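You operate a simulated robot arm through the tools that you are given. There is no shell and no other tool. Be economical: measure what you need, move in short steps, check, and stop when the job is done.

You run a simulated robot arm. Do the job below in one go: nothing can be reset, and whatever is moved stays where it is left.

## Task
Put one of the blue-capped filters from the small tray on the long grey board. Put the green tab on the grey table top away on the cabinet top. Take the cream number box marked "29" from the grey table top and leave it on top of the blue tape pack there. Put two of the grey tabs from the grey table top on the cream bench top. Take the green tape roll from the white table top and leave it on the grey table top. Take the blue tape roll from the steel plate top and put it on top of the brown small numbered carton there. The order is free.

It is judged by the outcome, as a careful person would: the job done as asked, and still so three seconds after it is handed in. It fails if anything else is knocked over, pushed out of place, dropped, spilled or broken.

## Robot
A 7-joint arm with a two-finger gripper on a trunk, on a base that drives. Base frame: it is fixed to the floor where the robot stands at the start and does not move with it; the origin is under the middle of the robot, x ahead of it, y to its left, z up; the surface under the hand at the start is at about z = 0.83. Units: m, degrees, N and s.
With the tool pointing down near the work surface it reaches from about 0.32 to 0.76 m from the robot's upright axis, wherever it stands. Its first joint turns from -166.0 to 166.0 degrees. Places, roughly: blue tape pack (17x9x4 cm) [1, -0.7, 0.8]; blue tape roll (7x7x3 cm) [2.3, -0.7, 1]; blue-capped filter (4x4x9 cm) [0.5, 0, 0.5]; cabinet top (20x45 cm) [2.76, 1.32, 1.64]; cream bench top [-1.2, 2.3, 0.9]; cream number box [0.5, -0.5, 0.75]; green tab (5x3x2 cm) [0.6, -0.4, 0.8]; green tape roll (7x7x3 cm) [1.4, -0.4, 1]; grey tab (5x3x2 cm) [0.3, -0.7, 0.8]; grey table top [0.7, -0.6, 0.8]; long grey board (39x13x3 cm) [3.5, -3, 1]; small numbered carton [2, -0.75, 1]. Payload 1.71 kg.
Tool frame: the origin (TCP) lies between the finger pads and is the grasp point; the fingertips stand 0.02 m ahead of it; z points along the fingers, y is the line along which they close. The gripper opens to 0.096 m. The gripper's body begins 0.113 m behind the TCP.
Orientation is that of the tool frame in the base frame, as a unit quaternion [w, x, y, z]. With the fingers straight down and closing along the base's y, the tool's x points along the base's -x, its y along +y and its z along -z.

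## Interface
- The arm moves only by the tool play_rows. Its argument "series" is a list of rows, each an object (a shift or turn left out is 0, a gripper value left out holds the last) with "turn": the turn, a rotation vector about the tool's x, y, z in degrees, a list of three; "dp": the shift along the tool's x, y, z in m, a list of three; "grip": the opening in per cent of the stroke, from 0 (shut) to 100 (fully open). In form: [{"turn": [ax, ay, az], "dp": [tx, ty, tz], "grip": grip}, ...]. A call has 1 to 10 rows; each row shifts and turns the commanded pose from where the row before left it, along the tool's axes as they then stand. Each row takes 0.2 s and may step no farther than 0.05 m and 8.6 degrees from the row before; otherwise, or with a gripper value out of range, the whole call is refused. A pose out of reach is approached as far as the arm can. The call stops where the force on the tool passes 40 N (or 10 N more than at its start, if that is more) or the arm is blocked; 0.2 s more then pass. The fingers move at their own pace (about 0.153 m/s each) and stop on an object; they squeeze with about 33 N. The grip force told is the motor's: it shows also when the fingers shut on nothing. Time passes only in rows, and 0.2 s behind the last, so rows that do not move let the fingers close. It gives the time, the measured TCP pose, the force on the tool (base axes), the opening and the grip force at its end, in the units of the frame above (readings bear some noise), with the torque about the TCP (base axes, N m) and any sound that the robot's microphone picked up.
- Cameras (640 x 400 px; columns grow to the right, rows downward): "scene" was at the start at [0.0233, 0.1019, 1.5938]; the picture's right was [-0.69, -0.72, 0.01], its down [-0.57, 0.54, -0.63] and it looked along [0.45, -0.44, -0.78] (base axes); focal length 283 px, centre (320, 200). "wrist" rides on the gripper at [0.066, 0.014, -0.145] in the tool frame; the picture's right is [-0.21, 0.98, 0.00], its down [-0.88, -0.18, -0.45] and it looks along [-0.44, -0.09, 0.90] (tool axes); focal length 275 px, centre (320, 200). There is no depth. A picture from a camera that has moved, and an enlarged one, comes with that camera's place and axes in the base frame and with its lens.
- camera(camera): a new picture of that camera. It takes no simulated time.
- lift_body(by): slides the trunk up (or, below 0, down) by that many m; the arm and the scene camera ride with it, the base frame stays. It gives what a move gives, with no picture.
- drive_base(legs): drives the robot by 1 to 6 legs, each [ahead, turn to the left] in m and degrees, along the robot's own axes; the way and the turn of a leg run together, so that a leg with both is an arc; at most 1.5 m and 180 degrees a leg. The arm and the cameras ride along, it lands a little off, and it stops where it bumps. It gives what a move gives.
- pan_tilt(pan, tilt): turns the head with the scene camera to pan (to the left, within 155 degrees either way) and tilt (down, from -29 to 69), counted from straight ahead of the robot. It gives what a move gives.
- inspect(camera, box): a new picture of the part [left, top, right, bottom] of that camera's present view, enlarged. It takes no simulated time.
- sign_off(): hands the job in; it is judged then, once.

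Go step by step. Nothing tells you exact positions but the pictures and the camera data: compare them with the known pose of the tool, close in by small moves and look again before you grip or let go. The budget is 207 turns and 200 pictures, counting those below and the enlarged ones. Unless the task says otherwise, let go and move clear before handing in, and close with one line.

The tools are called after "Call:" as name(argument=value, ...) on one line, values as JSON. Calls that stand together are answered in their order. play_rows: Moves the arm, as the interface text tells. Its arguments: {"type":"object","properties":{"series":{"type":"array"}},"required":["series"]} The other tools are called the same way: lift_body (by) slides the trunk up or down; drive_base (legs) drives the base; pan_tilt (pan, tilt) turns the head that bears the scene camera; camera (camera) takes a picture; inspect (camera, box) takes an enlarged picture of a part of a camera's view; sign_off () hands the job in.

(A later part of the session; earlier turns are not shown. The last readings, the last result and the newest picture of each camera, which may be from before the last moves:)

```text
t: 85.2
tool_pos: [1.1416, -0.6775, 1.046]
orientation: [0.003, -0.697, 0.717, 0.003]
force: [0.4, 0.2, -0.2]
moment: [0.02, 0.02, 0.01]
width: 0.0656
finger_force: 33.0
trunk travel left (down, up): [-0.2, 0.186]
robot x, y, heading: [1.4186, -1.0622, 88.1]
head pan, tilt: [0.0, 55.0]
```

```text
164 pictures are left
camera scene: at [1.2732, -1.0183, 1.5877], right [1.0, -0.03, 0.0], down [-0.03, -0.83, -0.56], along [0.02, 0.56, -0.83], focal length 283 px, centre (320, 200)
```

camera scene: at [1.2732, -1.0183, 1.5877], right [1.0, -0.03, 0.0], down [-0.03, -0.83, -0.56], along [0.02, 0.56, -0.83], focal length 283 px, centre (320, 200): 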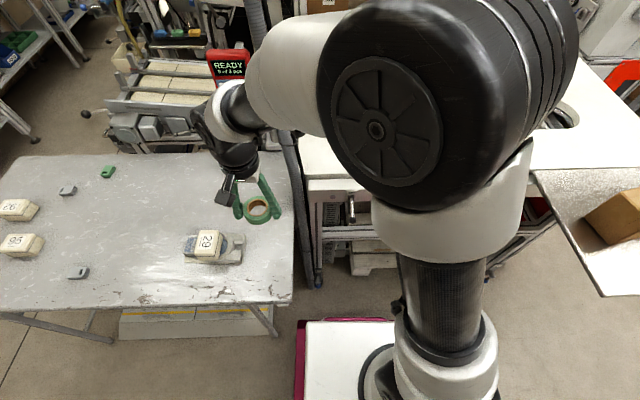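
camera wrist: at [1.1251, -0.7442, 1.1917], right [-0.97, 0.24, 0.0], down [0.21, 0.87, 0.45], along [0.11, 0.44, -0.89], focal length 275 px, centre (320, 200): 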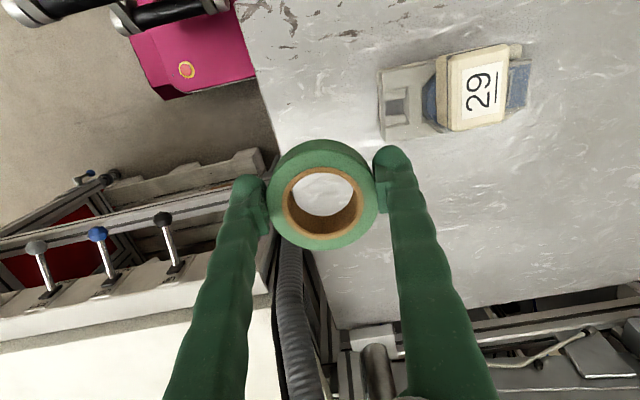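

The roll hangs over free space between pack and table edge. Lower most of the way.

Call:
play_rows(series=[{"dp": [0, 0, 0.045]}, {"dp": [0, 0, 0.045]}, {"dp": [0, 0, 0.045]}, {"dp": [0, 0, 0.03]}, {}])

Call:
camera(camera="wrist")

Call:
play_rows(series=[{"dp": [0, 0, 0.008]}, {}])

Call:
play_rows(series=[{"dp": [0, 0, 0.004]}, {}])

```text
t: 86.3
tool_pos: [1.1414, -0.6759, 0.8802]
orientation: [0.003, -0.697, 0.717, 0.002]
force: [0.4, 0.8, -0.6]
moment: [0.03, -0.02, -0.01]
width: 0.0655
finger_force: 33.5
trunk travel left (down, up): [-0.2, 0.186]
robot x, y, heading: [1.4244, -1.0628, 88.3]
head pan, tilt: [0.0, 55.0]
```

```text
163 pictures are left
camera wrist: at [1.1251, -0.7414, 1.0253], right [-0.97, 0.24, 0.0], down [0.21, 0.87, 0.45], along [0.11, 0.44, -0.89], focal length 275 px, centre (320, 200)
```

wrist: 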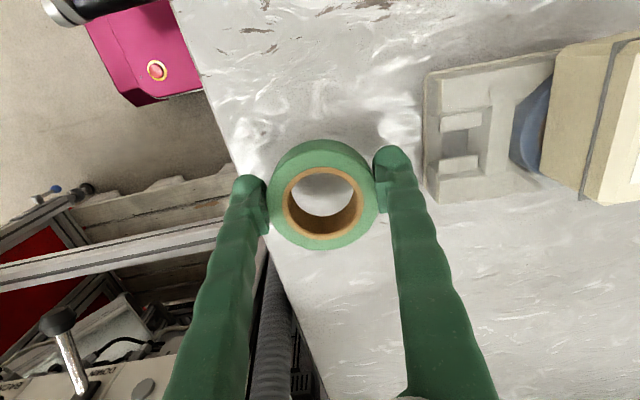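

```text
t: 87.0
tool_pos: [1.1409, -0.6745, 0.8729]
orientation: [0.003, -0.695, 0.719, 0.002]
force: [-0.2, -0.4, -0.9]
moment: [0.01, -0.02, 0.0]
width: 0.0655
finger_force: 33.5
trunk travel left (down, up): [-0.2, 0.186]
robot x, y, heading: [1.4245, -1.0577, 88.1]
head pan, tilt: [0.0, 55.0]
```

```text
t: 87.5
tool_pos: [1.1432, -0.6752, 0.8659]
orientation: [0.003, -0.695, 0.719, 0.001]
force: [-0.6, 0.4, -0.4]
moment: [-0.03, 0.02, -0.03]
width: 0.0654
finger_force: 33.4
trunk travel left (down, up): [-0.2, 0.186]
robot x, y, heading: [1.4272, -1.0613, 88.1]
head pan, tilt: [0.0, 55.0]
```

Call:
play_rows(series=[{"dp": [0, 0, 0.004]}, {}])

Call:
play_rows(series=[{"dp": [0, 0, 0.003]}, {}])

Call:
play_rows(series=[{"dp": [0, 0, 0.002]}, {}])

```text
t: 88.2
tool_pos: [1.1418, -0.6774, 0.8648]
orientation: [0.004, -0.696, 0.718, 0.002]
force: [-0.3, -0.9, -0.4]
moment: [-0.01, 0.02, 0.01]
width: 0.0655
finger_force: 33.2
trunk travel left (down, up): [-0.2, 0.186]
robot x, y, heading: [1.4298, -1.0588, 88.0]
head pan, tilt: [0.0, 55.0]
```

```text
t: 88.8
tool_pos: [1.1415, -0.6746, 0.8605]
orientation: [0.004, -0.697, 0.717, 0.002]
force: [-0.2, -0.2, 0.1]
moment: [-0.02, -0.02, -0.01]
width: 0.066
finger_force: 33.4
trunk travel left (down, up): [-0.2, 0.186]
robot x, y, heading: [1.4227, -1.0605, 88.4]
head pan, tilt: [0.0, 55.0]
```

```text
t: 89.3
tool_pos: [1.1419, -0.6761, 0.8594]
orientation: [0.004, -0.696, 0.718, 0.002]
force: [0.1, -0.1, -1.1]
moment: [-0.02, -0.01, 0.02]
width: 0.0659
finger_force: 33.0
trunk travel left (down, up): [-0.2, 0.186]
robot x, y, heading: [1.4237, -1.0626, 88.2]
head pan, tilt: [0.0, 55.0]
```

Call:
play_rows(series=[{"dp": [0, 0, 0.002]}, {}])

Call:
play_rows(series=[{"dp": [0, 0, 0.002]}, {}])

Call:
play_rows(series=[{"dp": [0, 0, 0.001]}, {}])

```text
t: 90.0
tool_pos: [1.1432, -0.676, 0.8587]
orientation: [0.003, -0.696, 0.718, 0.002]
force: [-0.8, 0.1, -1.1]
moment: [-0.01, -0.03, 0.0]
width: 0.0659
finger_force: 33.0
trunk travel left (down, up): [-0.2, 0.186]
robot x, y, heading: [1.4254, -1.0614, 88.3]
head pan, tilt: [0.0, 55.0]
```

```text
t: 90.5
tool_pos: [1.1424, -0.6763, 0.8557]
orientation: [0.003, -0.696, 0.718, 0.001]
force: [-0.1, 0.8, -1.2]
moment: [0.0, -0.01, 0.01]
width: 0.0661
finger_force: 32.9
trunk travel left (down, up): [-0.2, 0.186]
robot x, y, heading: [1.4271, -1.0622, 88.3]
head pan, tilt: [0.0, 55.0]
```

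```text
t: 91.2
tool_pos: [1.1408, -0.6762, 0.8549]
orientation: [0.003, -0.697, 0.717, 0.001]
force: [-0.1, -0.3, 0.2]
moment: [-0.01, 0.02, 0.01]
width: 0.0657
finger_force: 32.9
trunk travel left (down, up): [-0.2, 0.186]
robot x, y, heading: [1.4241, -1.0638, 88.3]
head pan, tilt: [0.0, 55.0]
```

Call:
play_rows(series=[{"dp": [0, 0, 0.002]}, {}])

Call:
play_rows(series=[{"dp": [0, 0, 0.002]}, {}])

```text
t: 91.8
tool_pos: [1.142, -0.6753, 0.8534]
orientation: [0.003, -0.696, 0.718, 0.002]
force: [0.3, -0.1, -0.5]
moment: [-0.03, 0.03, -0.01]
width: 0.0657
finger_force: 33.4
trunk travel left (down, up): [-0.2, 0.186]
robot x, y, heading: [1.4225, -1.0604, 88.2]
head pan, tilt: [0.0, 55.0]
```

```text
t: 92.3
tool_pos: [1.1426, -0.6762, 0.8508]
orientation: [0.004, -0.696, 0.718, 0.002]
force: [-0.1, 0.3, -0.4]
moment: [-0.01, 0.02, 0.01]
width: 0.0657
finger_force: 33.1
trunk travel left (down, up): [-0.2, 0.186]
robot x, y, heading: [1.4225, -1.0614, 88.5]
head pan, tilt: [0.0, 55.0]
```

Call:
play_rows(series=[{"dp": [0, 0, 0.003]}, {}])

Call:
inspect(camera="scene", box=[200, 150, 320, 225])

```text
t: 93.0
tool_pos: [1.1409, -0.6756, 0.85]
orientation: [0.003, -0.696, 0.718, 0.004]
force: [1.2, -1.2, 24.0]
moment: [-0.38, 0.35, 0.02]
width: 0.0661
finger_force: 32.7
trunk travel left (down, up): [-0.2, 0.186]
robot x, y, heading: [1.4214, -1.0609, 88.2]
head pan, tilt: [0.0, 55.0]
```

```text
5.33 times, centred on (260, 188) of scene
camera zoom: at [1.2741, -1.0196, 1.588], right [1.0, -0.03, 0.0], down [-0.03, -0.83, -0.56], along [0.02, 0.56, -0.83], focal length 1509 px, centre (640, 267)
```

zoom: 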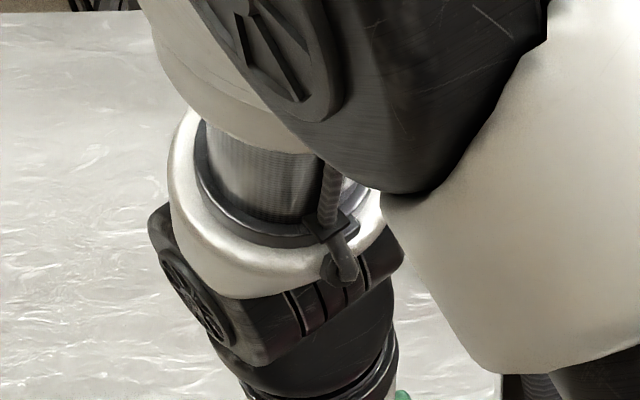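

Contact. I ease off, open partly, and rise.

Call:
play_rows(series=[{"dp": [0, 0, -0.002]}, {"grip": 82}, {}, {}, {"dp": [0, 0, -0.03]}, {"dp": [0, 0, -0.04]}, {"dp": [0, 0, -0.05]}, {"dp": [0, 0, -0.05]}, {"dp": [0, 0, -0.05]}])

Call:
camera(camera="wrist")

```text
t: 95.0
tool_pos: [1.1396, -0.6772, 1.0684]
orientation: [0.003, -0.697, 0.717, 0.002]
force: [0.0, -0.5, 0.3]
moment: [0.03, 0.02, 0.03]
width: 0.0785
finger_force: 0.0
trunk travel left (down, up): [-0.2, 0.186]
robot x, y, heading: [1.4238, -1.0648, 88.2]
head pan, tilt: [0.0, 55.0]
```

```text
161 pictures are left
camera wrist: at [1.1235, -0.7426, 1.2154], right [-0.97, 0.24, 0.0], down [0.21, 0.87, 0.45], along [0.11, 0.44, -0.89], focal length 275 px, centre (320, 200)
```

wrist: 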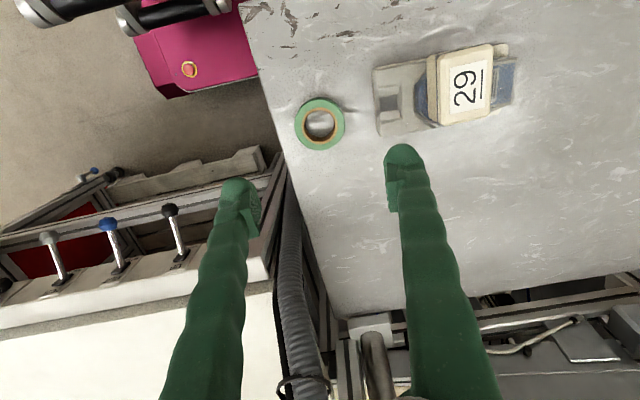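

Roll placed on the grey table. I bring the arm in front of the robot and drive to the steel plate.

Call:
play_rows(series=[{"dp": [0, -0.045, -0.02]}, {"dp": [0, -0.045, -0.02]}, {"dp": [0, -0.045, -0.02]}, {"dp": [0, -0.045, 0]}, {"dp": [0, -0.045, 0]}, {"dp": [0, -0.045, 0], "grip": 100}])

Call:
drive_base(legs=[[-0.27, 0], [0, -88], [0.75, 0], [0, 88]])

Call:
play_rows(series=[{}])

Call:
camera(camera="scene")

Call:
camera(camera="wrist")

```text
t: 96.3
tool_pos: [1.4122, -0.6846, 1.1321]
orientation: [0.004, -0.697, 0.717, 0.002]
force: [1.0, -0.4, 0.5]
moment: [0.0, 0.04, 0.0]
width: 0.0961
finger_force: 0.0
trunk travel left (down, up): [-0.2, 0.186]
robot x, y, heading: [1.4277, -1.0638, 88.2]
head pan, tilt: [0.0, 55.0]
```

```text
t: 111.2
tool_pos: [2.152, -0.954, 1.1313]
orientation: [0.004, -0.697, 0.717, 0.002]
force: [0.2, 0.0, -0.3]
moment: [0.01, -0.01, 0.0]
width: 0.096
finger_force: 0.1
trunk travel left (down, up): [-0.2, 0.186]
robot x, y, heading: [2.1724, -1.3333, 88.3]
head pan, tilt: [0.0, 55.0]
```

```text
t: 111.6
tool_pos: [2.1503, -0.9733, 1.1364]
orientation: [0.01, -0.697, 0.717, 0.007]
force: [-0.2, 0.2, 0.6]
moment: [0.03, -0.01, 0.0]
width: 0.0959
finger_force: 0.0
trunk travel left (down, up): [-0.2, 0.186]
robot x, y, heading: [2.1696, -1.3309, 88.4]
head pan, tilt: [0.0, 55.0]
```

```text
160 pictures are left
camera scene: at [2.0195, -1.2953, 1.5878], right [1.0, -0.03, 0.0], down [-0.02, -0.83, -0.56], along [0.02, 0.56, -0.83], focal length 283 px, centre (320, 200)
```

scene: 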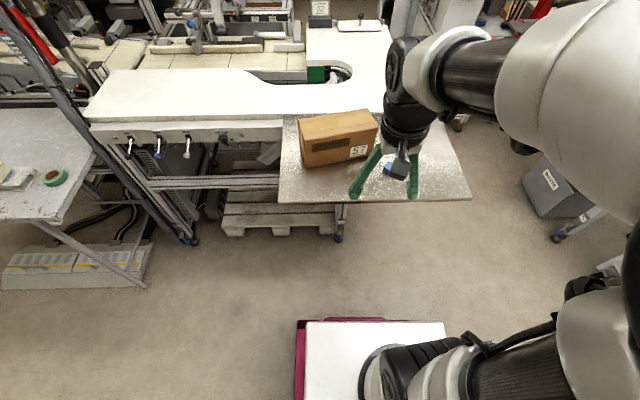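

```text
159 pictures are left
camera wrist: at [2.1347, -1.0413, 1.2818], right [-0.97, 0.23, 0.0], down [0.21, 0.86, 0.47], along [0.11, 0.45, -0.88], focal length 275 px, centre (320, 200)
```

wrist: 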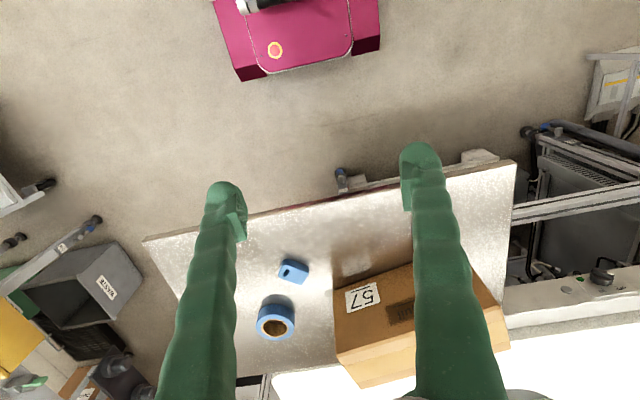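

I see the blue roll near (2.30, -0.68), a blue tab before it, and carton "57" to the left. I zoom in on the carton and the roll.

Call:
inspect(camera="scene", box=[270, 90, 430, 190])

Call:
inspect(camera="wrist", box=[220, 220, 540, 400])

```text
4.00 times, centred on (350, 140) of scene
camera zoom: at [2.0195, -1.2953, 1.5878], right [1.0, -0.03, 0.0], down [-0.02, -0.83, -0.56], along [0.02, 0.56, -0.83], focal length 1132 px, centre (200, 440)
```

zoom: 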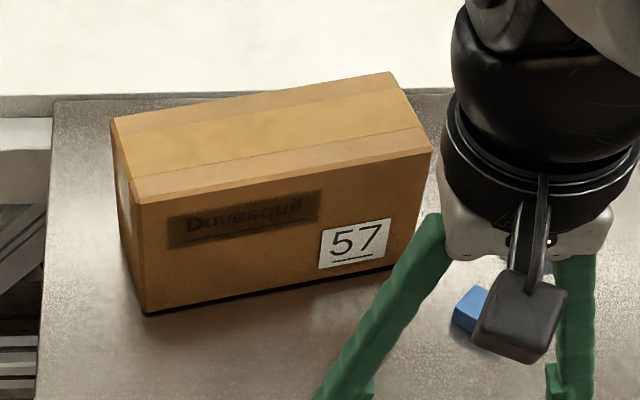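

```text
2.00 times, centred on (380, 310) of wrist
camera zoom: at [2.1347, -1.0413, 1.2818], right [-0.97, 0.23, 0.0], down [0.21, 0.86, 0.47], along [0.11, 0.45, -0.88], focal length 551 px, centre (200, -20)
```

zoom: 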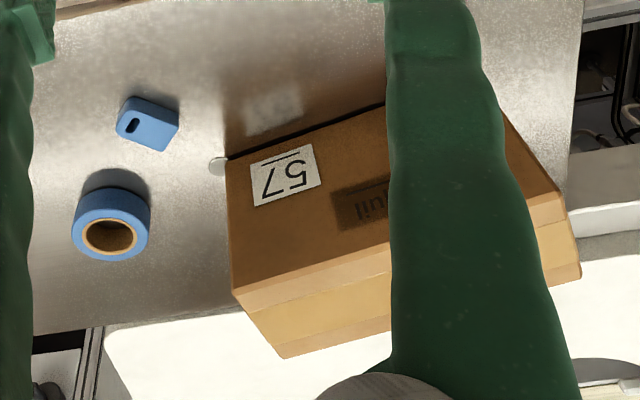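

Carton top centre is about (2.088, -0.682, 1.054). I move over the blue roll.

Call:
play_rows(series=[{"dp": [-0.037, -0.0178, 0], "turn": [0, 1.0, 0]}, {"dp": [-0.037, -0.0178, 0]}, {"dp": [-0.037, -0.0178, 0]}, {"dp": [-0.037, -0.0178, 0]}, {"dp": [-0.037, -0.0178, 0]}, {"dp": [-0.037, -0.0178, 0]}, {"dp": [-0.037, -0.0178, 0]}, {"dp": [-0.037, -0.0178, 0]}, {"dp": [0, 0, 0.03]}, {"dp": [0, 0, 0.02]}])

Call:
camera(camera="wrist")

Call:
camera(camera="scene")

```text
t: 113.8
tool_pos: [2.3013, -0.6785, 1.0898]
orientation: [0.003, -0.698, 0.716, 0.001]
force: [0.0, -0.1, 0.3]
moment: [-0.02, 0.0, 0.02]
width: 0.096
finger_force: 0.0
trunk travel left (down, up): [-0.2, 0.186]
robot x, y, heading: [2.1743, -1.333, 88.3]
head pan, tilt: [0.0, 55.0]
```

```text
156 pictures are left
camera wrist: at [2.2859, -0.7438, 1.235], right [-0.97, 0.23, 0.0], down [0.21, 0.87, 0.45], along [0.11, 0.44, -0.89], focal length 275 px, centre (320, 200)
```

wrist: 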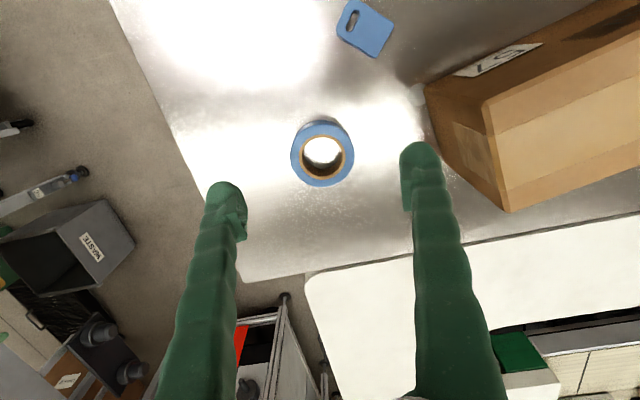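

```text
155 pictures are left
camera scene: at [2.0198, -1.2886, 1.5877], right [1.0, -0.03, 0.0], down [-0.02, -0.83, -0.56], along [0.02, 0.56, -0.83], focal length 283 px, centre (320, 200)
```

scene: 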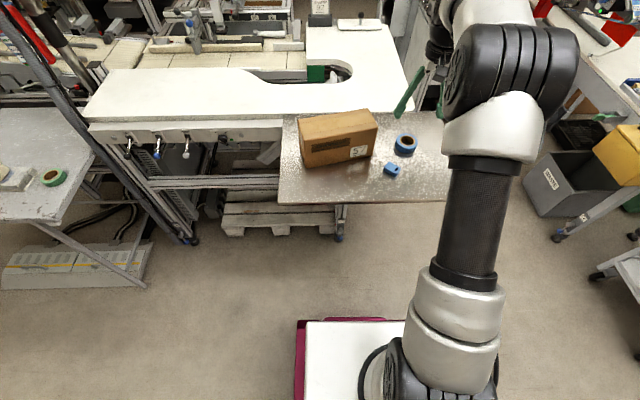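

Roll centre about (2.306, -0.653), top ≈0.957, plate ≈0.927. I lower around it.

Call:
play_rows(series=[{"dp": [-0.025, -0.005, 0]}, {"dp": [0, 0, 0.04]}, {"dp": [0, 0, 0.04]}, {"dp": [0, 0, 0.03]}, {}])

Call:
camera(camera="wrist")

```text
t: 115.0
tool_pos: [2.3064, -0.6545, 0.9807]
orientation: [0.002, -0.697, 0.717, 0.001]
force: [0.2, 0.0, -0.5]
moment: [0.0, 0.0, 0.02]
width: 0.0959
finger_force: 0.0
trunk travel left (down, up): [-0.2, 0.186]
robot x, y, heading: [2.1667, -1.3359, 88.5]
head pan, tilt: [0.0, 55.0]
```

```text
154 pictures are left
camera wrist: at [2.2904, -0.7187, 1.1261], right [-0.97, 0.23, 0.0], down [0.21, 0.87, 0.45], along [0.11, 0.44, -0.89], focal length 275 px, centre (320, 200)
```

wrist: 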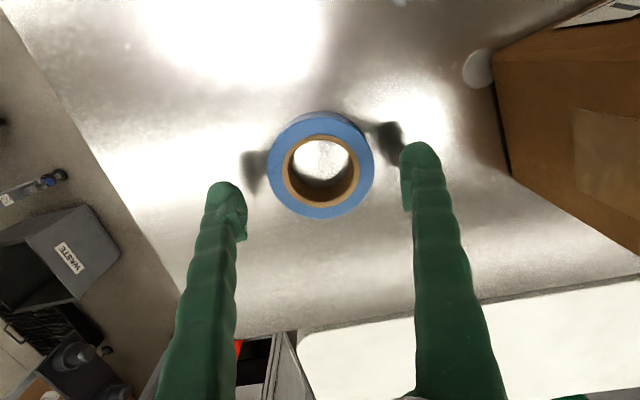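

Call:
play_rows(series=[{"dp": [0.006, 0, 0.015]}, {"dp": [0, 0, 0.008]}, {}, {"grip": 0}, {}, {}, {}, {}])

Call:
play_rows(series=[{"dp": [0, 0, -0.03]}, {"dp": [0, 0, -0.05]}, {"dp": [0, 0, -0.05]}, {"dp": [0, 0, -0.03]}, {}])

Call:
camera(camera="wrist")

```text
t: 116.1
tool_pos: [2.3046, -0.6714, 0.9731]
orientation: [0.01, -0.697, 0.717, 0.011]
force: [-0.2, -0.3, -1.3]
moment: [0.05, 0.0, 0.0]
width: 0.0664
finger_force: 32.9
trunk travel left (down, up): [-0.2, 0.186]
robot x, y, heading: [2.1729, -1.3297, 88.4]
head pan, tilt: [0.0, 55.0]
stopped in row 5: the force on the tool passed its limit at 43 N (the readings are from after the stop); the commanded pose is now the measured one
```

```text
t: 117.3
tool_pos: [2.3031, -0.6751, 1.1309]
orientation: [0.01, -0.697, 0.717, 0.01]
force: [1.0, -0.1, -0.9]
moment: [0.01, 0.0, -0.01]
width: 0.0664
finger_force: 33.3
trunk travel left (down, up): [-0.2, 0.186]
robot x, y, heading: [2.1709, -1.331, 88.4]
head pan, tilt: [0.0, 55.0]
```

```text
153 pictures are left
camera wrist: at [2.2874, -0.7433, 1.2757], right [-0.97, 0.23, 0.01], down [0.21, 0.86, 0.47], along [0.1, 0.46, -0.88], focal length 275 px, centre (320, 200)
```

wrist: 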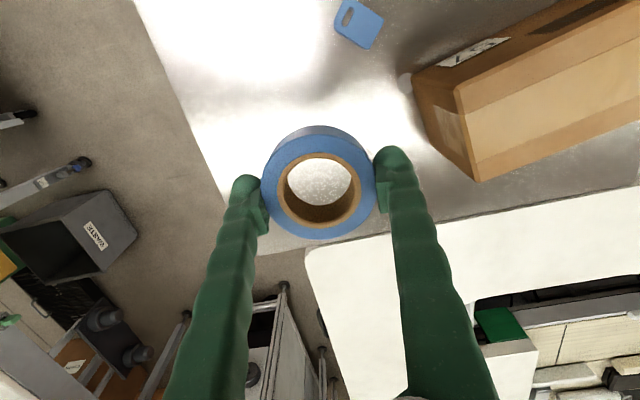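

The blue roll is held. I carry it over the carton's centre.

Call:
play_rows(series=[{"dp": [0, 0.0444, 0], "turn": [0, 1.2, 0]}, {"dp": [0, 0.0444, 0]}, {"dp": [0, 0.0444, 0]}, {"dp": [0, 0.0444, 0]}, {"dp": [0, 0.0444, 0]}, {}])

Call:
camera(camera="wrist")

Call:
inspect(camera="scene", box=[270, 70, 430, 170])

```text
t: 118.7
tool_pos: [2.083, -0.6691, 1.1306]
orientation: [0.002, -0.698, 0.716, 0.003]
force: [0.2, -0.3, 0.1]
moment: [-0.01, 0.0, 0.0]
width: 0.0659
finger_force: 32.9
trunk travel left (down, up): [-0.2, 0.186]
robot x, y, heading: [2.17, -1.3299, 88.4]
head pan, tilt: [0.0, 55.0]
```

```text
152 pictures are left
camera wrist: at [2.0664, -0.7331, 1.2774], right [-0.97, 0.23, 0.0], down [0.21, 0.87, 0.45], along [0.1, 0.44, -0.89], focal length 275 px, centre (320, 200)
```

wrist: 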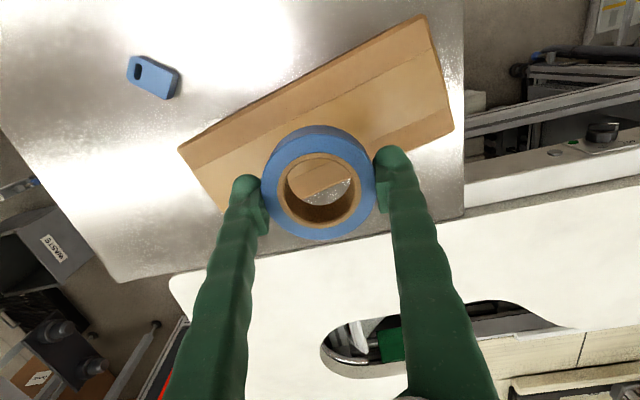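

```text
4.00 times, centred on (350, 120) of scene
camera zoom: at [2.0198, -1.2894, 1.5877], right [1.0, -0.03, 0.0], down [-0.02, -0.83, -0.56], along [0.02, 0.56, -0.83], focal length 1132 px, centre (200, 520)
```

zoom: 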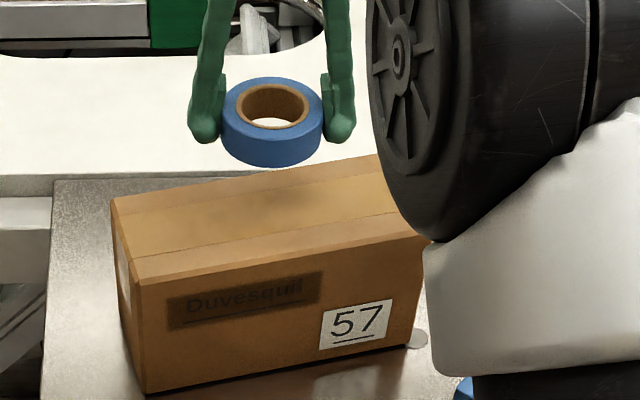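

Close; shift 10 mm toward the robot and lower near the carton top.

Call:
play_rows(series=[{"dp": [0.01, 0.004, 0.02]}, {"dp": [0, 0, 0.03]}, {}])

Call:
inspect(camera="scene", box=[270, 70, 430, 170])

Call:
play_rows(series=[{"dp": [0, 0, 0.004]}, {}])

Call:
play_rows(series=[{"dp": [0, 0, 0.003]}, {}])

Call:
play_rows(series=[{"dp": [0, 0, 0.003]}, {}])

```text
t: 119.5
tool_pos: [2.0763, -0.6774, 1.0792]
orientation: [0.003, -0.698, 0.716, 0.002]
force: [0.2, 0.0, -0.9]
moment: [0.0, -0.01, -0.01]
width: 0.0658
finger_force: 33.0
trunk travel left (down, up): [-0.2, 0.186]
robot x, y, heading: [2.1715, -1.3368, 88.5]
head pan, tilt: [0.0, 55.0]
```

```text
4.00 times, centred on (350, 120) of scene
camera zoom: at [2.0196, -1.2896, 1.5877], right [1.0, -0.03, 0.0], down [-0.02, -0.83, -0.56], along [0.02, 0.56, -0.83], focal length 1132 px, centre (200, 520)
```

zoom: 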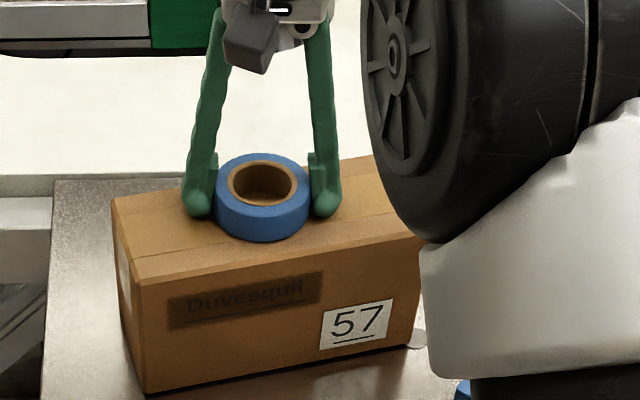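

```text
t: 120.1
tool_pos: [2.0771, -0.677, 1.0784]
orientation: [0.004, -0.698, 0.716, 0.005]
force: [-0.6, 5.9, 18.8]
moment: [0.24, -0.33, 0.11]
width: 0.0662
finger_force: 32.6
trunk travel left (down, up): [-0.2, 0.186]
robot x, y, heading: [2.1733, -1.3322, 88.3]
head pan, tilt: [0.0, 55.0]
```

```text
t: 120.7
tool_pos: [2.076, -0.6967, 1.0886]
orientation: [0.011, -0.698, 0.716, 0.012]
force: [0.1, -0.3, -0.4]
moment: [0.07, -0.03, 0.0]
width: 0.0665
finger_force: 33.1
trunk travel left (down, up): [-0.2, 0.186]
robot x, y, heading: [2.1724, -1.3364, 88.4]
head pan, tilt: [0.0, 55.0]
stopped in row 2: the force on the tool passed its limit at 42 N (the readings are from after the stop); the commanded pose is now the measured one
```

```text
t: 121.3
tool_pos: [2.0755, -0.6917, 1.0833]
orientation: [0.01, -0.697, 0.717, 0.011]
force: [0.6, 0.4, -0.5]
moment: [-0.02, -0.04, 0.01]
width: 0.0663
finger_force: 32.6
trunk travel left (down, up): [-0.2, 0.186]
robot x, y, heading: [2.1729, -1.3344, 88.5]
head pan, tilt: [0.0, 55.0]
```

Contact was at ≈1.078. I correct the re-latch shift, then check the picture.

Call:
play_rows(series=[{"dp": [-0.014, 0, -0.002], "turn": [0, 1.2, 0]}, {}])

Call:
inspect(camera="scene", box=[270, 70, 430, 170])

```text
t: 121.9
tool_pos: [2.0771, -0.678, 1.0867]
orientation: [0.003, -0.697, 0.717, 0.003]
force: [-0.3, 0.1, -0.7]
moment: [0.01, 0.0, -0.01]
width: 0.0664
finger_force: 33.2
trunk travel left (down, up): [-0.2, 0.186]
robot x, y, heading: [2.1746, -1.332, 88.2]
head pan, tilt: [0.0, 55.0]
```

```text
4.00 times, centred on (350, 120) of scene
camera zoom: at [2.0198, -1.29, 1.5877], right [1.0, -0.03, 0.0], down [-0.02, -0.83, -0.56], along [0.02, 0.56, -0.83], focal length 1132 px, centre (200, 520)
```

zoom: 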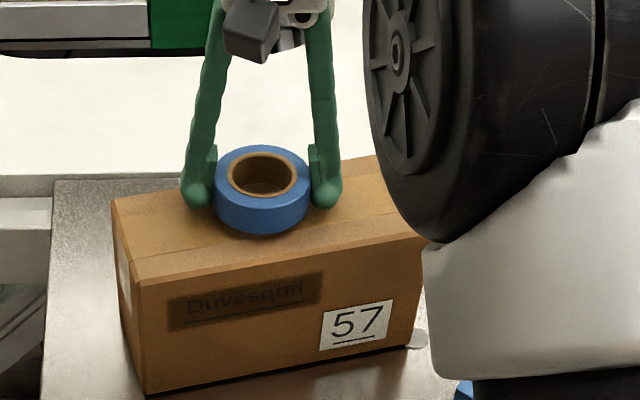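

Call:
play_rows(series=[{"dp": [0, 0, 0.004]}, {"dp": [0, 0, 0.003]}, {}, {"grip": 85}, {}, {}])

Call:
play_rows(series=[{"dp": [0, 0, -0.03]}, {"dp": [0, 0, -0.04]}, {"dp": [0, 0, -0.04]}, {"dp": [0.04, 0, 0]}, {"dp": [0.045, 0, 0], "grip": 100}, {"dp": [0.045, 0, 0]}, {"dp": [0.045, 0, 0]}, {"dp": [0.045, 0, 0]}, {"dp": [0.04, 0, 0]}])

Call:
inspect(camera="scene", box=[270, 70, 430, 170])

Call:
pan_tilt(pan=0, tilt=15)

Call:
camera(camera="scene")

Call:
pan_tilt(pan=-60, tilt=25)

Call:
camera(camera="scene")

Call:
pan_tilt(pan=-130, tilt=25)

Call:
camera(camera="scene")

```text
t: 123.3
tool_pos: [2.0775, -0.6781, 1.0801]
orientation: [0.003, -0.698, 0.716, 0.004]
force: [-0.1, 0.2, 0.1]
moment: [-0.01, -0.01, -0.01]
width: 0.082
finger_force: 0.2
trunk travel left (down, up): [-0.2, 0.186]
robot x, y, heading: [2.1738, -1.3309, 88.3]
head pan, tilt: [0.0, 55.0]
```

```text
t: 125.3
tool_pos: [2.0707, -0.938, 1.1886]
orientation: [0.004, -0.698, 0.716, 0.005]
force: [-0.4, -0.3, 0.3]
moment: [0.04, 0.0, -0.01]
width: 0.096
finger_force: 0.0
trunk travel left (down, up): [-0.2, 0.186]
robot x, y, heading: [2.1725, -1.3322, 88.3]
head pan, tilt: [0.0, 55.0]
```

```text
4.00 times, centred on (350, 120) of scene
camera zoom: at [2.0199, -1.2908, 1.5878], right [1.0, -0.03, 0.0], down [-0.02, -0.83, -0.56], along [0.02, 0.56, -0.83], focal length 1132 px, centre (200, 520)
```

zoom: 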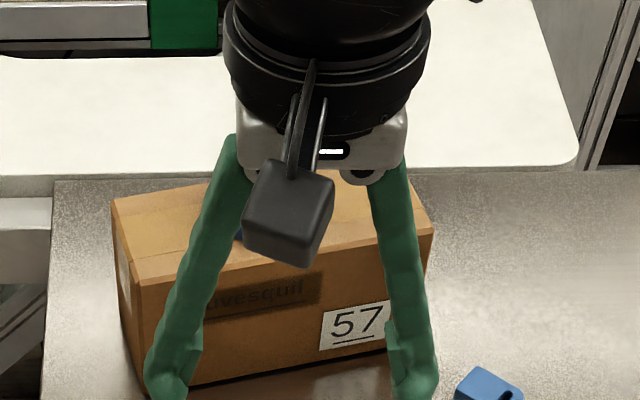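

```text
t: 126.3
tool_pos: [2.0695, -0.9368, 1.1868]
orientation: [0.003, -0.698, 0.716, 0.004]
force: [-0.4, 0.1, -1.0]
moment: [0.0, 0.0, 0.02]
width: 0.0961
finger_force: 0.1
trunk travel left (down, up): [-0.2, 0.186]
robot x, y, heading: [2.1713, -1.3302, 88.1]
head pan, tilt: [0.0, 15.0]
```

```text
147 pictures are left
camera scene: at [2.0204, -1.2674, 1.6475], right [1.0, -0.03, 0.0], down [-0.01, -0.28, -0.96], along [0.03, 0.96, -0.28], focal length 283 px, centre (320, 200)
```

scene: 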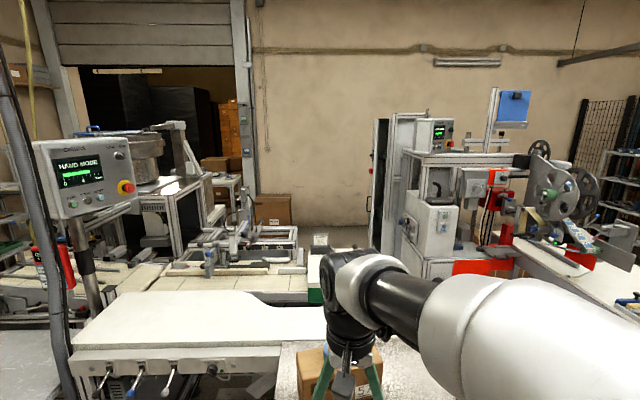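

```text
t: 127.6
tool_pos: [2.0712, -0.9363, 1.1877]
orientation: [0.003, -0.698, 0.716, 0.005]
force: [-0.7, -0.2, 0.5]
moment: [0.0, -0.01, 0.0]
width: 0.0962
finger_force: 0.0
trunk travel left (down, up): [-0.2, 0.186]
robot x, y, heading: [2.1744, -1.333, 88.5]
head pan, tilt: [-60.0, 25.0]
```

```text
146 pictures are left
camera scene: at [2.0987, -1.3171, 1.6321], right [0.48, -0.88, 0.01], down [-0.37, -0.22, -0.9], along [0.8, 0.42, -0.43], focal length 283 px, centre (320, 200)
```

scene: 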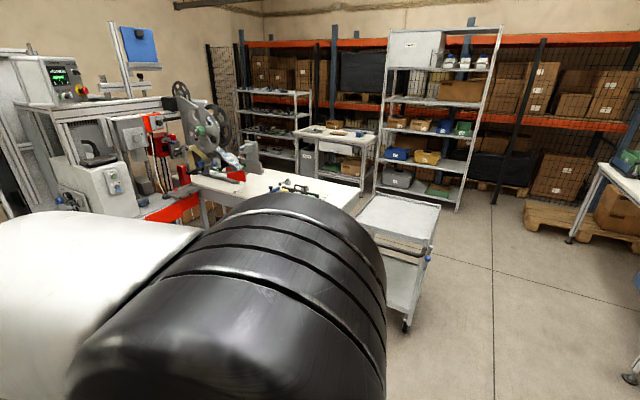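

```text
t: 129.0
tool_pos: [2.0704, -0.9367, 1.1872]
orientation: [0.003, -0.698, 0.716, 0.005]
force: [0.5, 0.4, 1.9]
moment: [0.01, 0.0, 0.03]
width: 0.096
finger_force: 0.0
trunk travel left (down, up): [-0.2, 0.186]
robot x, y, heading: [2.1656, -1.3306, 88.7]
head pan, tilt: [-130.0, 25.0]
```

```text
145 pictures are left
camera scene: at [2.0867, -1.4221, 1.6339], right [-0.66, -0.75, 0.01], down [-0.32, 0.27, -0.91], along [0.68, -0.61, -0.41], focal length 283 px, centre (320, 200)
```

scene: 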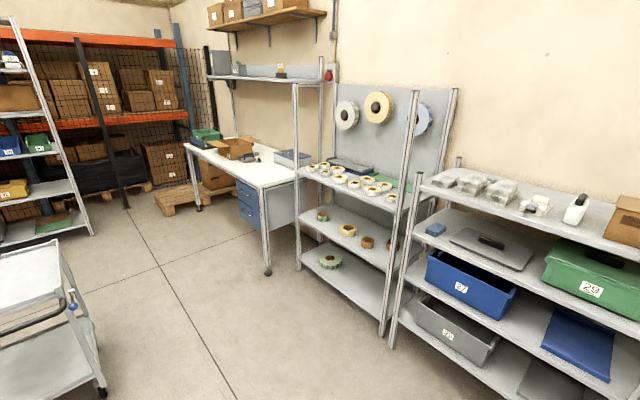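

The blue roll was left on the carton (to verify once the arm is aside). Let me zoom on the board area and the carton.

Call:
inspect(camera="scene", box=[280, 130, 440, 230])

Call:
camera(camera="wrist")

Call:
pan_tilt(pan=30, tilt=15)

Call:
camera(camera="scene")

Call:
pan_tilt(pan=-25, tilt=5)

Call:
camera(camera="scene")

```text
4.00 times, centred on (360, 180) of scene
camera zoom: at [2.0867, -1.4221, 1.6339], right [-0.66, -0.75, 0.01], down [-0.32, 0.27, -0.91], along [0.68, -0.61, -0.41], focal length 1132 px, centre (160, 280)
```

zoom: 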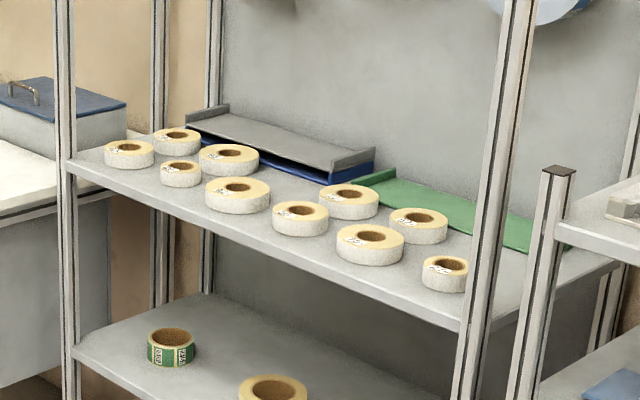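

```text
143 pictures are left
camera wrist: at [2.0552, -1.0031, 1.3332], right [-0.97, 0.23, 0.0], down [0.21, 0.87, 0.45], along [0.1, 0.44, -0.89], focal length 275 px, centre (320, 200)
```

wrist: 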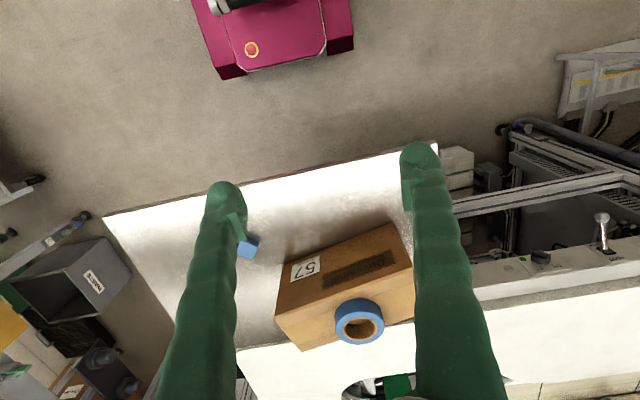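

```text
t: 131.5
tool_pos: [2.0706, -0.9372, 1.1869]
orientation: [0.003, -0.698, 0.716, 0.004]
force: [-0.5, 0.3, -0.6]
moment: [0.0, 0.02, 0.02]
width: 0.0963
finger_force: 0.0
trunk travel left (down, up): [-0.2, 0.186]
robot x, y, heading: [2.1735, -1.3337, 88.1]
head pan, tilt: [30.0, 15.0]
```

```text
142 pictures are left
camera scene: at [1.9734, -1.2785, 1.6478], right [0.88, 0.47, -0.01], down [0.12, -0.24, -0.96], along [-0.46, 0.85, -0.27], focal length 283 px, centre (320, 200)
```

scene: 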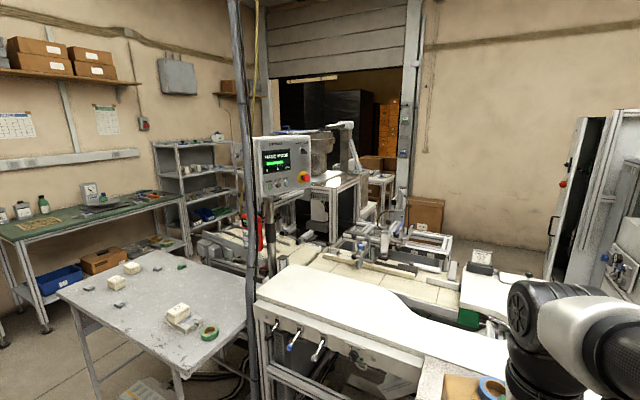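

```text
t: 132.7
tool_pos: [2.07, -0.9375, 1.1878]
orientation: [0.003, -0.698, 0.716, 0.004]
force: [0.0, 0.6, -0.8]
moment: [0.0, 0.03, -0.03]
width: 0.0962
finger_force: 0.1
trunk travel left (down, up): [-0.2, 0.186]
robot x, y, heading: [2.1749, -1.333, 88.2]
head pan, tilt: [-25.0, 5.0]
```

```text
141 pictures are left
camera scene: at [2.0588, -1.2783, 1.6639], right [0.89, -0.45, 0.01], down [-0.04, -0.09, -0.99], along [0.45, 0.89, -0.1], focal length 283 px, centre (320, 200)
```

scene: 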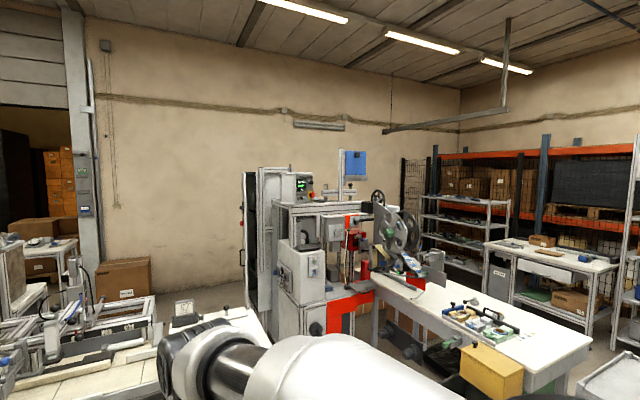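

The grey board is stacked on the far rack behind label rolls, reachable from the north. The cabinet is tall and lies between machines, likely reachable from the north corridor. I drive back to the start for the green tab.

Call:
drive_base(legs=[[0, 91.5], [1.4, 0], [1.02, 0], [0, -90], [1.3, 0], [0, -90]])

Call:
pan_tilt(pan=-30, tilt=50)

Call:
camera(camera="scene")

```text
t: 165.8
tool_pos: [0.1287, 0.0481, 1.187]
orientation: [0.005, -0.003, 1.0, 0.001]
force: [0.1, 0.0, 0.0]
moment: [-0.02, -0.02, 0.02]
width: 0.096
finger_force: 0.1
trunk travel left (down, up): [-0.2, 0.186]
robot x, y, heading: [-0.268, -0.0591, 0.1]
head pan, tilt: [-25.0, 5.0]
```

```text
t: 167.0
tool_pos: [0.1111, 0.0464, 1.1932]
orientation: [0.012, -0.002, 1.0, 0.0]
force: [-0.1, 0.9, 0.5]
moment: [0.01, 0.02, -0.01]
width: 0.0964
finger_force: 0.1
trunk travel left (down, up): [-0.2, 0.186]
robot x, y, heading: [-0.2634, -0.0622, -0.0]
head pan, tilt: [-30.0, 50.0]
```

```text
140 pictures are left
camera scene: at [-0.2287, 0.0554, 1.5943], right [-0.5, -0.87, 0.01], down [-0.68, 0.38, -0.63], along [0.54, -0.32, -0.78], focal length 283 px, centre (320, 200)
```

scene: 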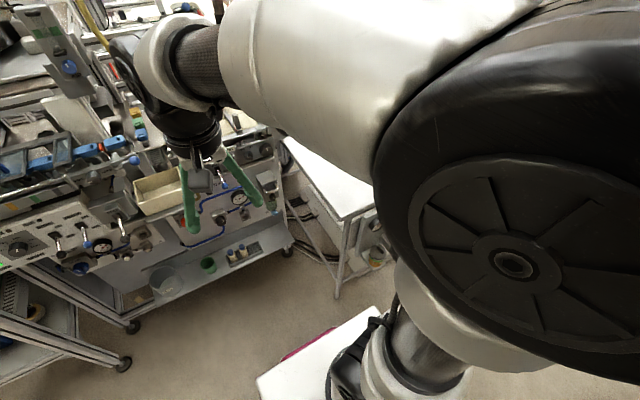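

I move the arm to the right, clear of the machine, then drive forward 0.26 m to the table.

Call:
play_rows(series=[{"dp": [0, -0.043, 0], "turn": [0, 1.4, 0]}, {"dp": [0, -0.043, 0]}, {"dp": [0, -0.043, 0]}, {"dp": [0, -0.043, 0]}, {"dp": [0, -0.043, 0]}, {"dp": [0, -0.043, 0]}, {"dp": [0, -0.043, 0]}, {"dp": [0, -0.043, 0]}])

Call:
drive_base(legs=[[0.26, 0]])

Call:
play_rows(series=[{}])

Call:
camera(camera="wrist")

```text
t: 168.8
tool_pos: [0.1128, -0.2986, 1.1903]
orientation: [0.0, -0.003, 1.0, 0.001]
force: [0.0, 0.1, 0.7]
moment: [-0.01, 0.02, -0.02]
width: 0.0961
finger_force: 0.2
trunk travel left (down, up): [-0.2, 0.186]
robot x, y, heading: [-0.265, -0.0634, -0.1]
head pan, tilt: [-30.0, 50.0]
```

```text
t: 170.8
tool_pos: [0.2913, -0.3001, 1.1925]
orientation: [0.001, 0.006, 1.0, -0.001]
force: [-0.3, 0.7, 0.3]
moment: [-0.02, -0.02, -0.01]
width: 0.0959
finger_force: 0.2
trunk travel left (down, up): [-0.2, 0.186]
robot x, y, heading: [-0.0842, -0.0626, -5.9]
head pan, tilt: [-30.0, 50.0]
stopped in leg 1: the robot was blocked; the commanded pose is now the measured one
```

```text
t: 171.2
tool_pos: [0.3043, -0.3043, 1.1868]
orientation: [-0.007, 0.008, 1.0, 0.0]
force: [0.7, 0.3, 0.5]
moment: [0.01, -0.02, 0.0]
width: 0.0961
finger_force: 0.0
trunk travel left (down, up): [-0.2, 0.186]
robot x, y, heading: [-0.0827, -0.0585, -6.1]
head pan, tilt: [-30.0, 50.0]
```

```text
139 pictures are left
camera wrist: at [0.2397, -0.2883, 1.3332], right [0.22, 0.98, 0.0], down [0.88, -0.2, 0.43], along [0.42, -0.1, -0.9], focal length 275 px, centre (320, 200)
```

wrist: 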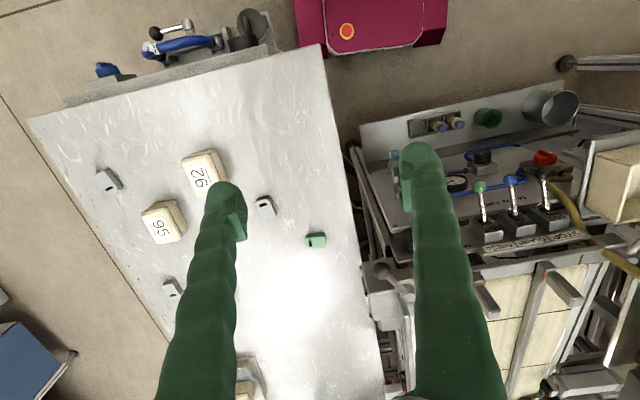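

The base bumped something at the front. I back off a little and look down at it.

Call:
drive_base(legs=[[-0.08, 0], [0, 6]])

Call:
pan_tilt(pan=-45, tilt=69)

Call:
camera(camera="scene")

Call:
inspect(camera="wrist", box=[200, 0, 520, 200])

```text
t: 172.8
tool_pos: [0.2238, -0.2551, 1.1942]
orientation: [0.005, -0.045, 0.999, 0.001]
force: [-0.6, 0.2, 0.6]
moment: [0.03, 0.0, -0.01]
width: 0.0959
finger_force: 0.1
trunk travel left (down, up): [-0.2, 0.186]
robot x, y, heading: [-0.1602, -0.0519, -0.0]
head pan, tilt: [-30.0, 50.0]
```

```text
t: 173.7
tool_pos: [0.2351, -0.2532, 1.1915]
orientation: [-0.001, -0.044, 0.999, 0.001]
force: [0.3, -0.4, 0.4]
moment: [0.01, 0.02, 0.02]
width: 0.0964
finger_force: 0.0
trunk travel left (down, up): [-0.2, 0.186]
robot x, y, heading: [-0.1562, -0.0548, 0.0]
head pan, tilt: [-45.0, 68.8]
```

```text
138 pictures are left
camera scene: at [-0.1831, 0.0625, 1.5727], right [-0.7, -0.71, 0.0], down [-0.66, 0.66, -0.36], along [0.26, -0.26, -0.93], focal length 283 px, centre (320, 200)
```

scene: 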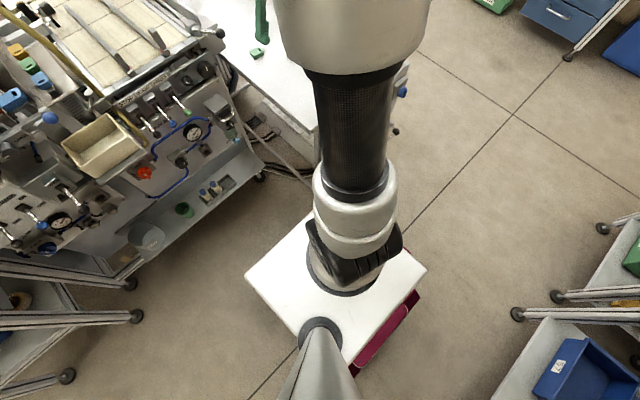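

```text
2.00 times, centred on (360, 100) of wrist
camera zoom: at [0.1693, -0.2457, 1.3372], right [0.12, 0.99, 0.0], down [0.89, -0.11, 0.44], along [0.44, -0.05, -0.9], focal length 551 px, centre (240, 400)
```

zoom: 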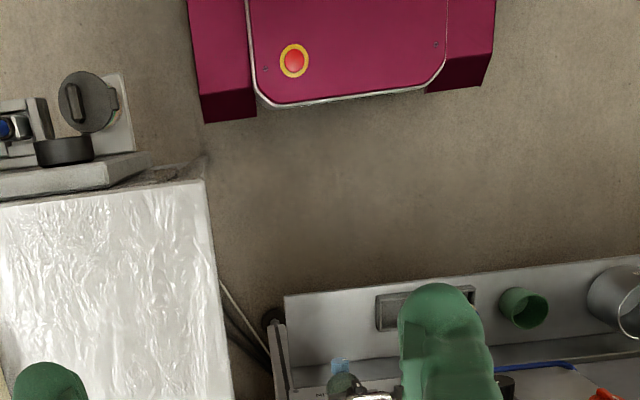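

The robot must stand a bit further left to clear the table corner, as at the start. I shift sideways with a small zigzag.

Call:
drive_base(legs=[[0, 60], [0.1, 0], [0, -60], [0.08, 0]])

Call:
play_rows(series=[{}])

Call:
camera(camera="wrist")

```text
t: 181.8
tool_pos: [0.3445, -0.1664, 1.1978]
orientation: [0.008, -0.046, 0.999, 0.0]
force: [-0.2, 1.1, -0.5]
moment: [-0.04, -0.12, 0.0]
width: 0.096
finger_force: 0.1
trunk travel left (down, up): [-0.2, 0.186]
robot x, y, heading: [-0.0343, 0.0387, 0.7]
head pan, tilt: [-45.0, 68.8]
```

```text
t: 182.4
tool_pos: [0.3744, -0.1664, 1.1881]
orientation: [-0.005, -0.047, 0.999, 0.002]
force: [-1.8, -0.6, 0.8]
moment: [0.01, -0.32, -0.03]
width: 0.0962
finger_force: 0.1
trunk travel left (down, up): [-0.2, 0.186]
robot x, y, heading: [-0.0307, 0.0348, 0.6]
head pan, tilt: [-45.0, 68.8]
stopped in row 1: the arm was blocked; the commanded pose is now the measured one
```

```text
136 pictures are left
camera wrist: at [0.3088, -0.1588, 1.335], right [0.12, 0.99, 0.0], down [0.89, -0.1, 0.44], along [0.43, -0.05, -0.9], focal length 275 px, centre (320, 200)
```

wrist: 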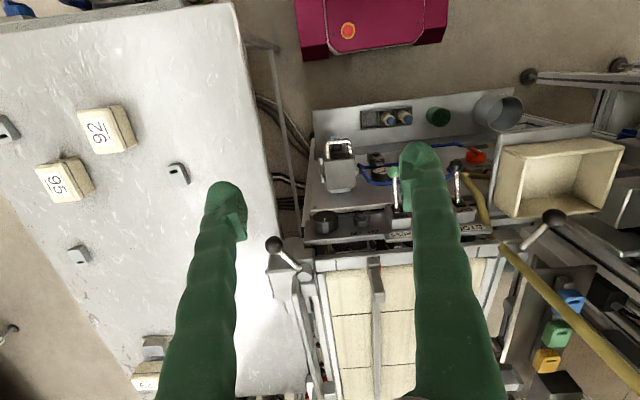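

I move over the green tab and straighten the wrist for a closer look.

Call:
play_rows(series=[{"dp": [-0.0178, -0.0355, 0]}, {"dp": [-0.0178, -0.0355, 0]}, {"dp": [-0.0178, -0.0355, 0]}, {"dp": [-0.0178, -0.0355, 0]}, {"dp": [-0.0178, -0.0355, 0]}, {"dp": [-0.0178, -0.0355, 0]}, {"turn": [0, 0, 5.4], "dp": [0, 0, 0.04]}, {"dp": [0, 0, 0.05]}, {"dp": [0, 0, 0.05]}, {}])

Call:
camera(camera="wrist")

```text
t: 184.6
tool_pos: [0.4994, -0.3693, 1.0453]
orientation: [-0.004, 0.001, 1.0, 0.001]
force: [-0.6, 0.5, 0.4]
moment: [-0.01, -0.01, -0.02]
width: 0.0959
finger_force: 0.0
trunk travel left (down, up): [-0.2, 0.186]
robot x, y, heading: [-0.0398, 0.0358, 0.3]
head pan, tilt: [-45.0, 68.8]
```

```text
135 pictures are left
camera wrist: at [0.4351, -0.3538, 1.1931], right [0.21, 0.98, 0.0], down [0.88, -0.19, 0.44], along [0.43, -0.09, -0.9], focal length 275 px, centre (320, 200)
```

wrist: 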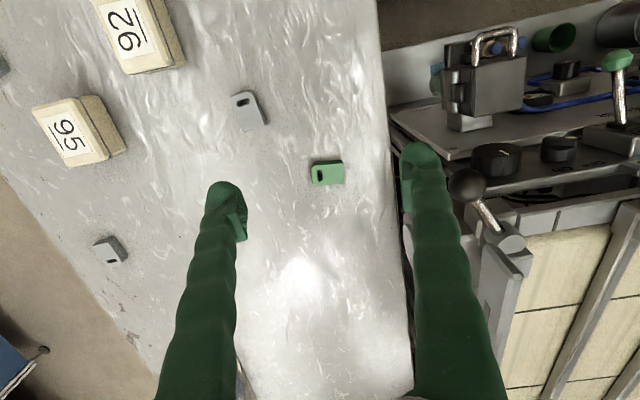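

Call:
inspect(camera="wrist", box=[287, 147, 367, 197])

```text
8.00 times, centred on (327, 172) of wrist
camera zoom: at [0.4351, -0.3538, 1.1931], right [0.21, 0.98, 0.0], down [0.88, -0.19, 0.44], along [0.43, -0.09, -0.9], focal length 2202 px, centre (264, 424)
```

zoom: 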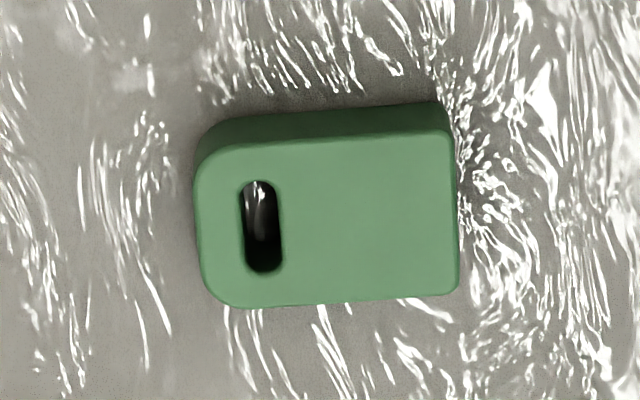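

The tab has flat ends, rotated about 8°. I turn the wrist to match, move over it and descend partly.

Call:
play_rows(series=[{"dp": [-0.033, -0.001, 0.02]}, {"dp": [-0.032, 0, 0.03]}, {"turn": [0, 0, 8.4], "dp": [0, 0, 0.03]}, {"dp": [0, 0, 0.04]}, {"dp": [0, 0, 0.03]}, {}])

Call:
camera(camera="wrist")

```text
t: 186.0
tool_pos: [0.5649, -0.3695, 0.8938]
orientation: [-0.006, 0.074, 0.997, 0.001]
force: [0.5, 0.0, 0.2]
moment: [-0.03, 0.02, 0.02]
width: 0.096
finger_force: 0.1
trunk travel left (down, up): [-0.2, 0.186]
robot x, y, heading: [-0.0358, 0.0375, 0.8]
head pan, tilt: [-45.0, 68.8]
```

```text
133 pictures are left
camera wrist: at [0.5039, -0.3458, 1.0411], right [0.35, 0.94, 0.0], down [0.84, -0.31, 0.43], along [0.41, -0.15, -0.9], focal length 275 px, centre (320, 200)
```

wrist: 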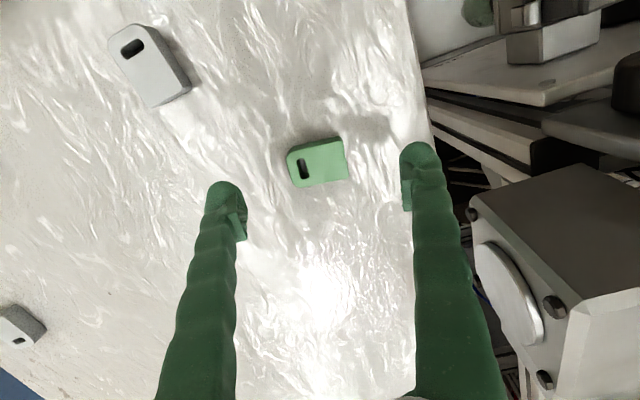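

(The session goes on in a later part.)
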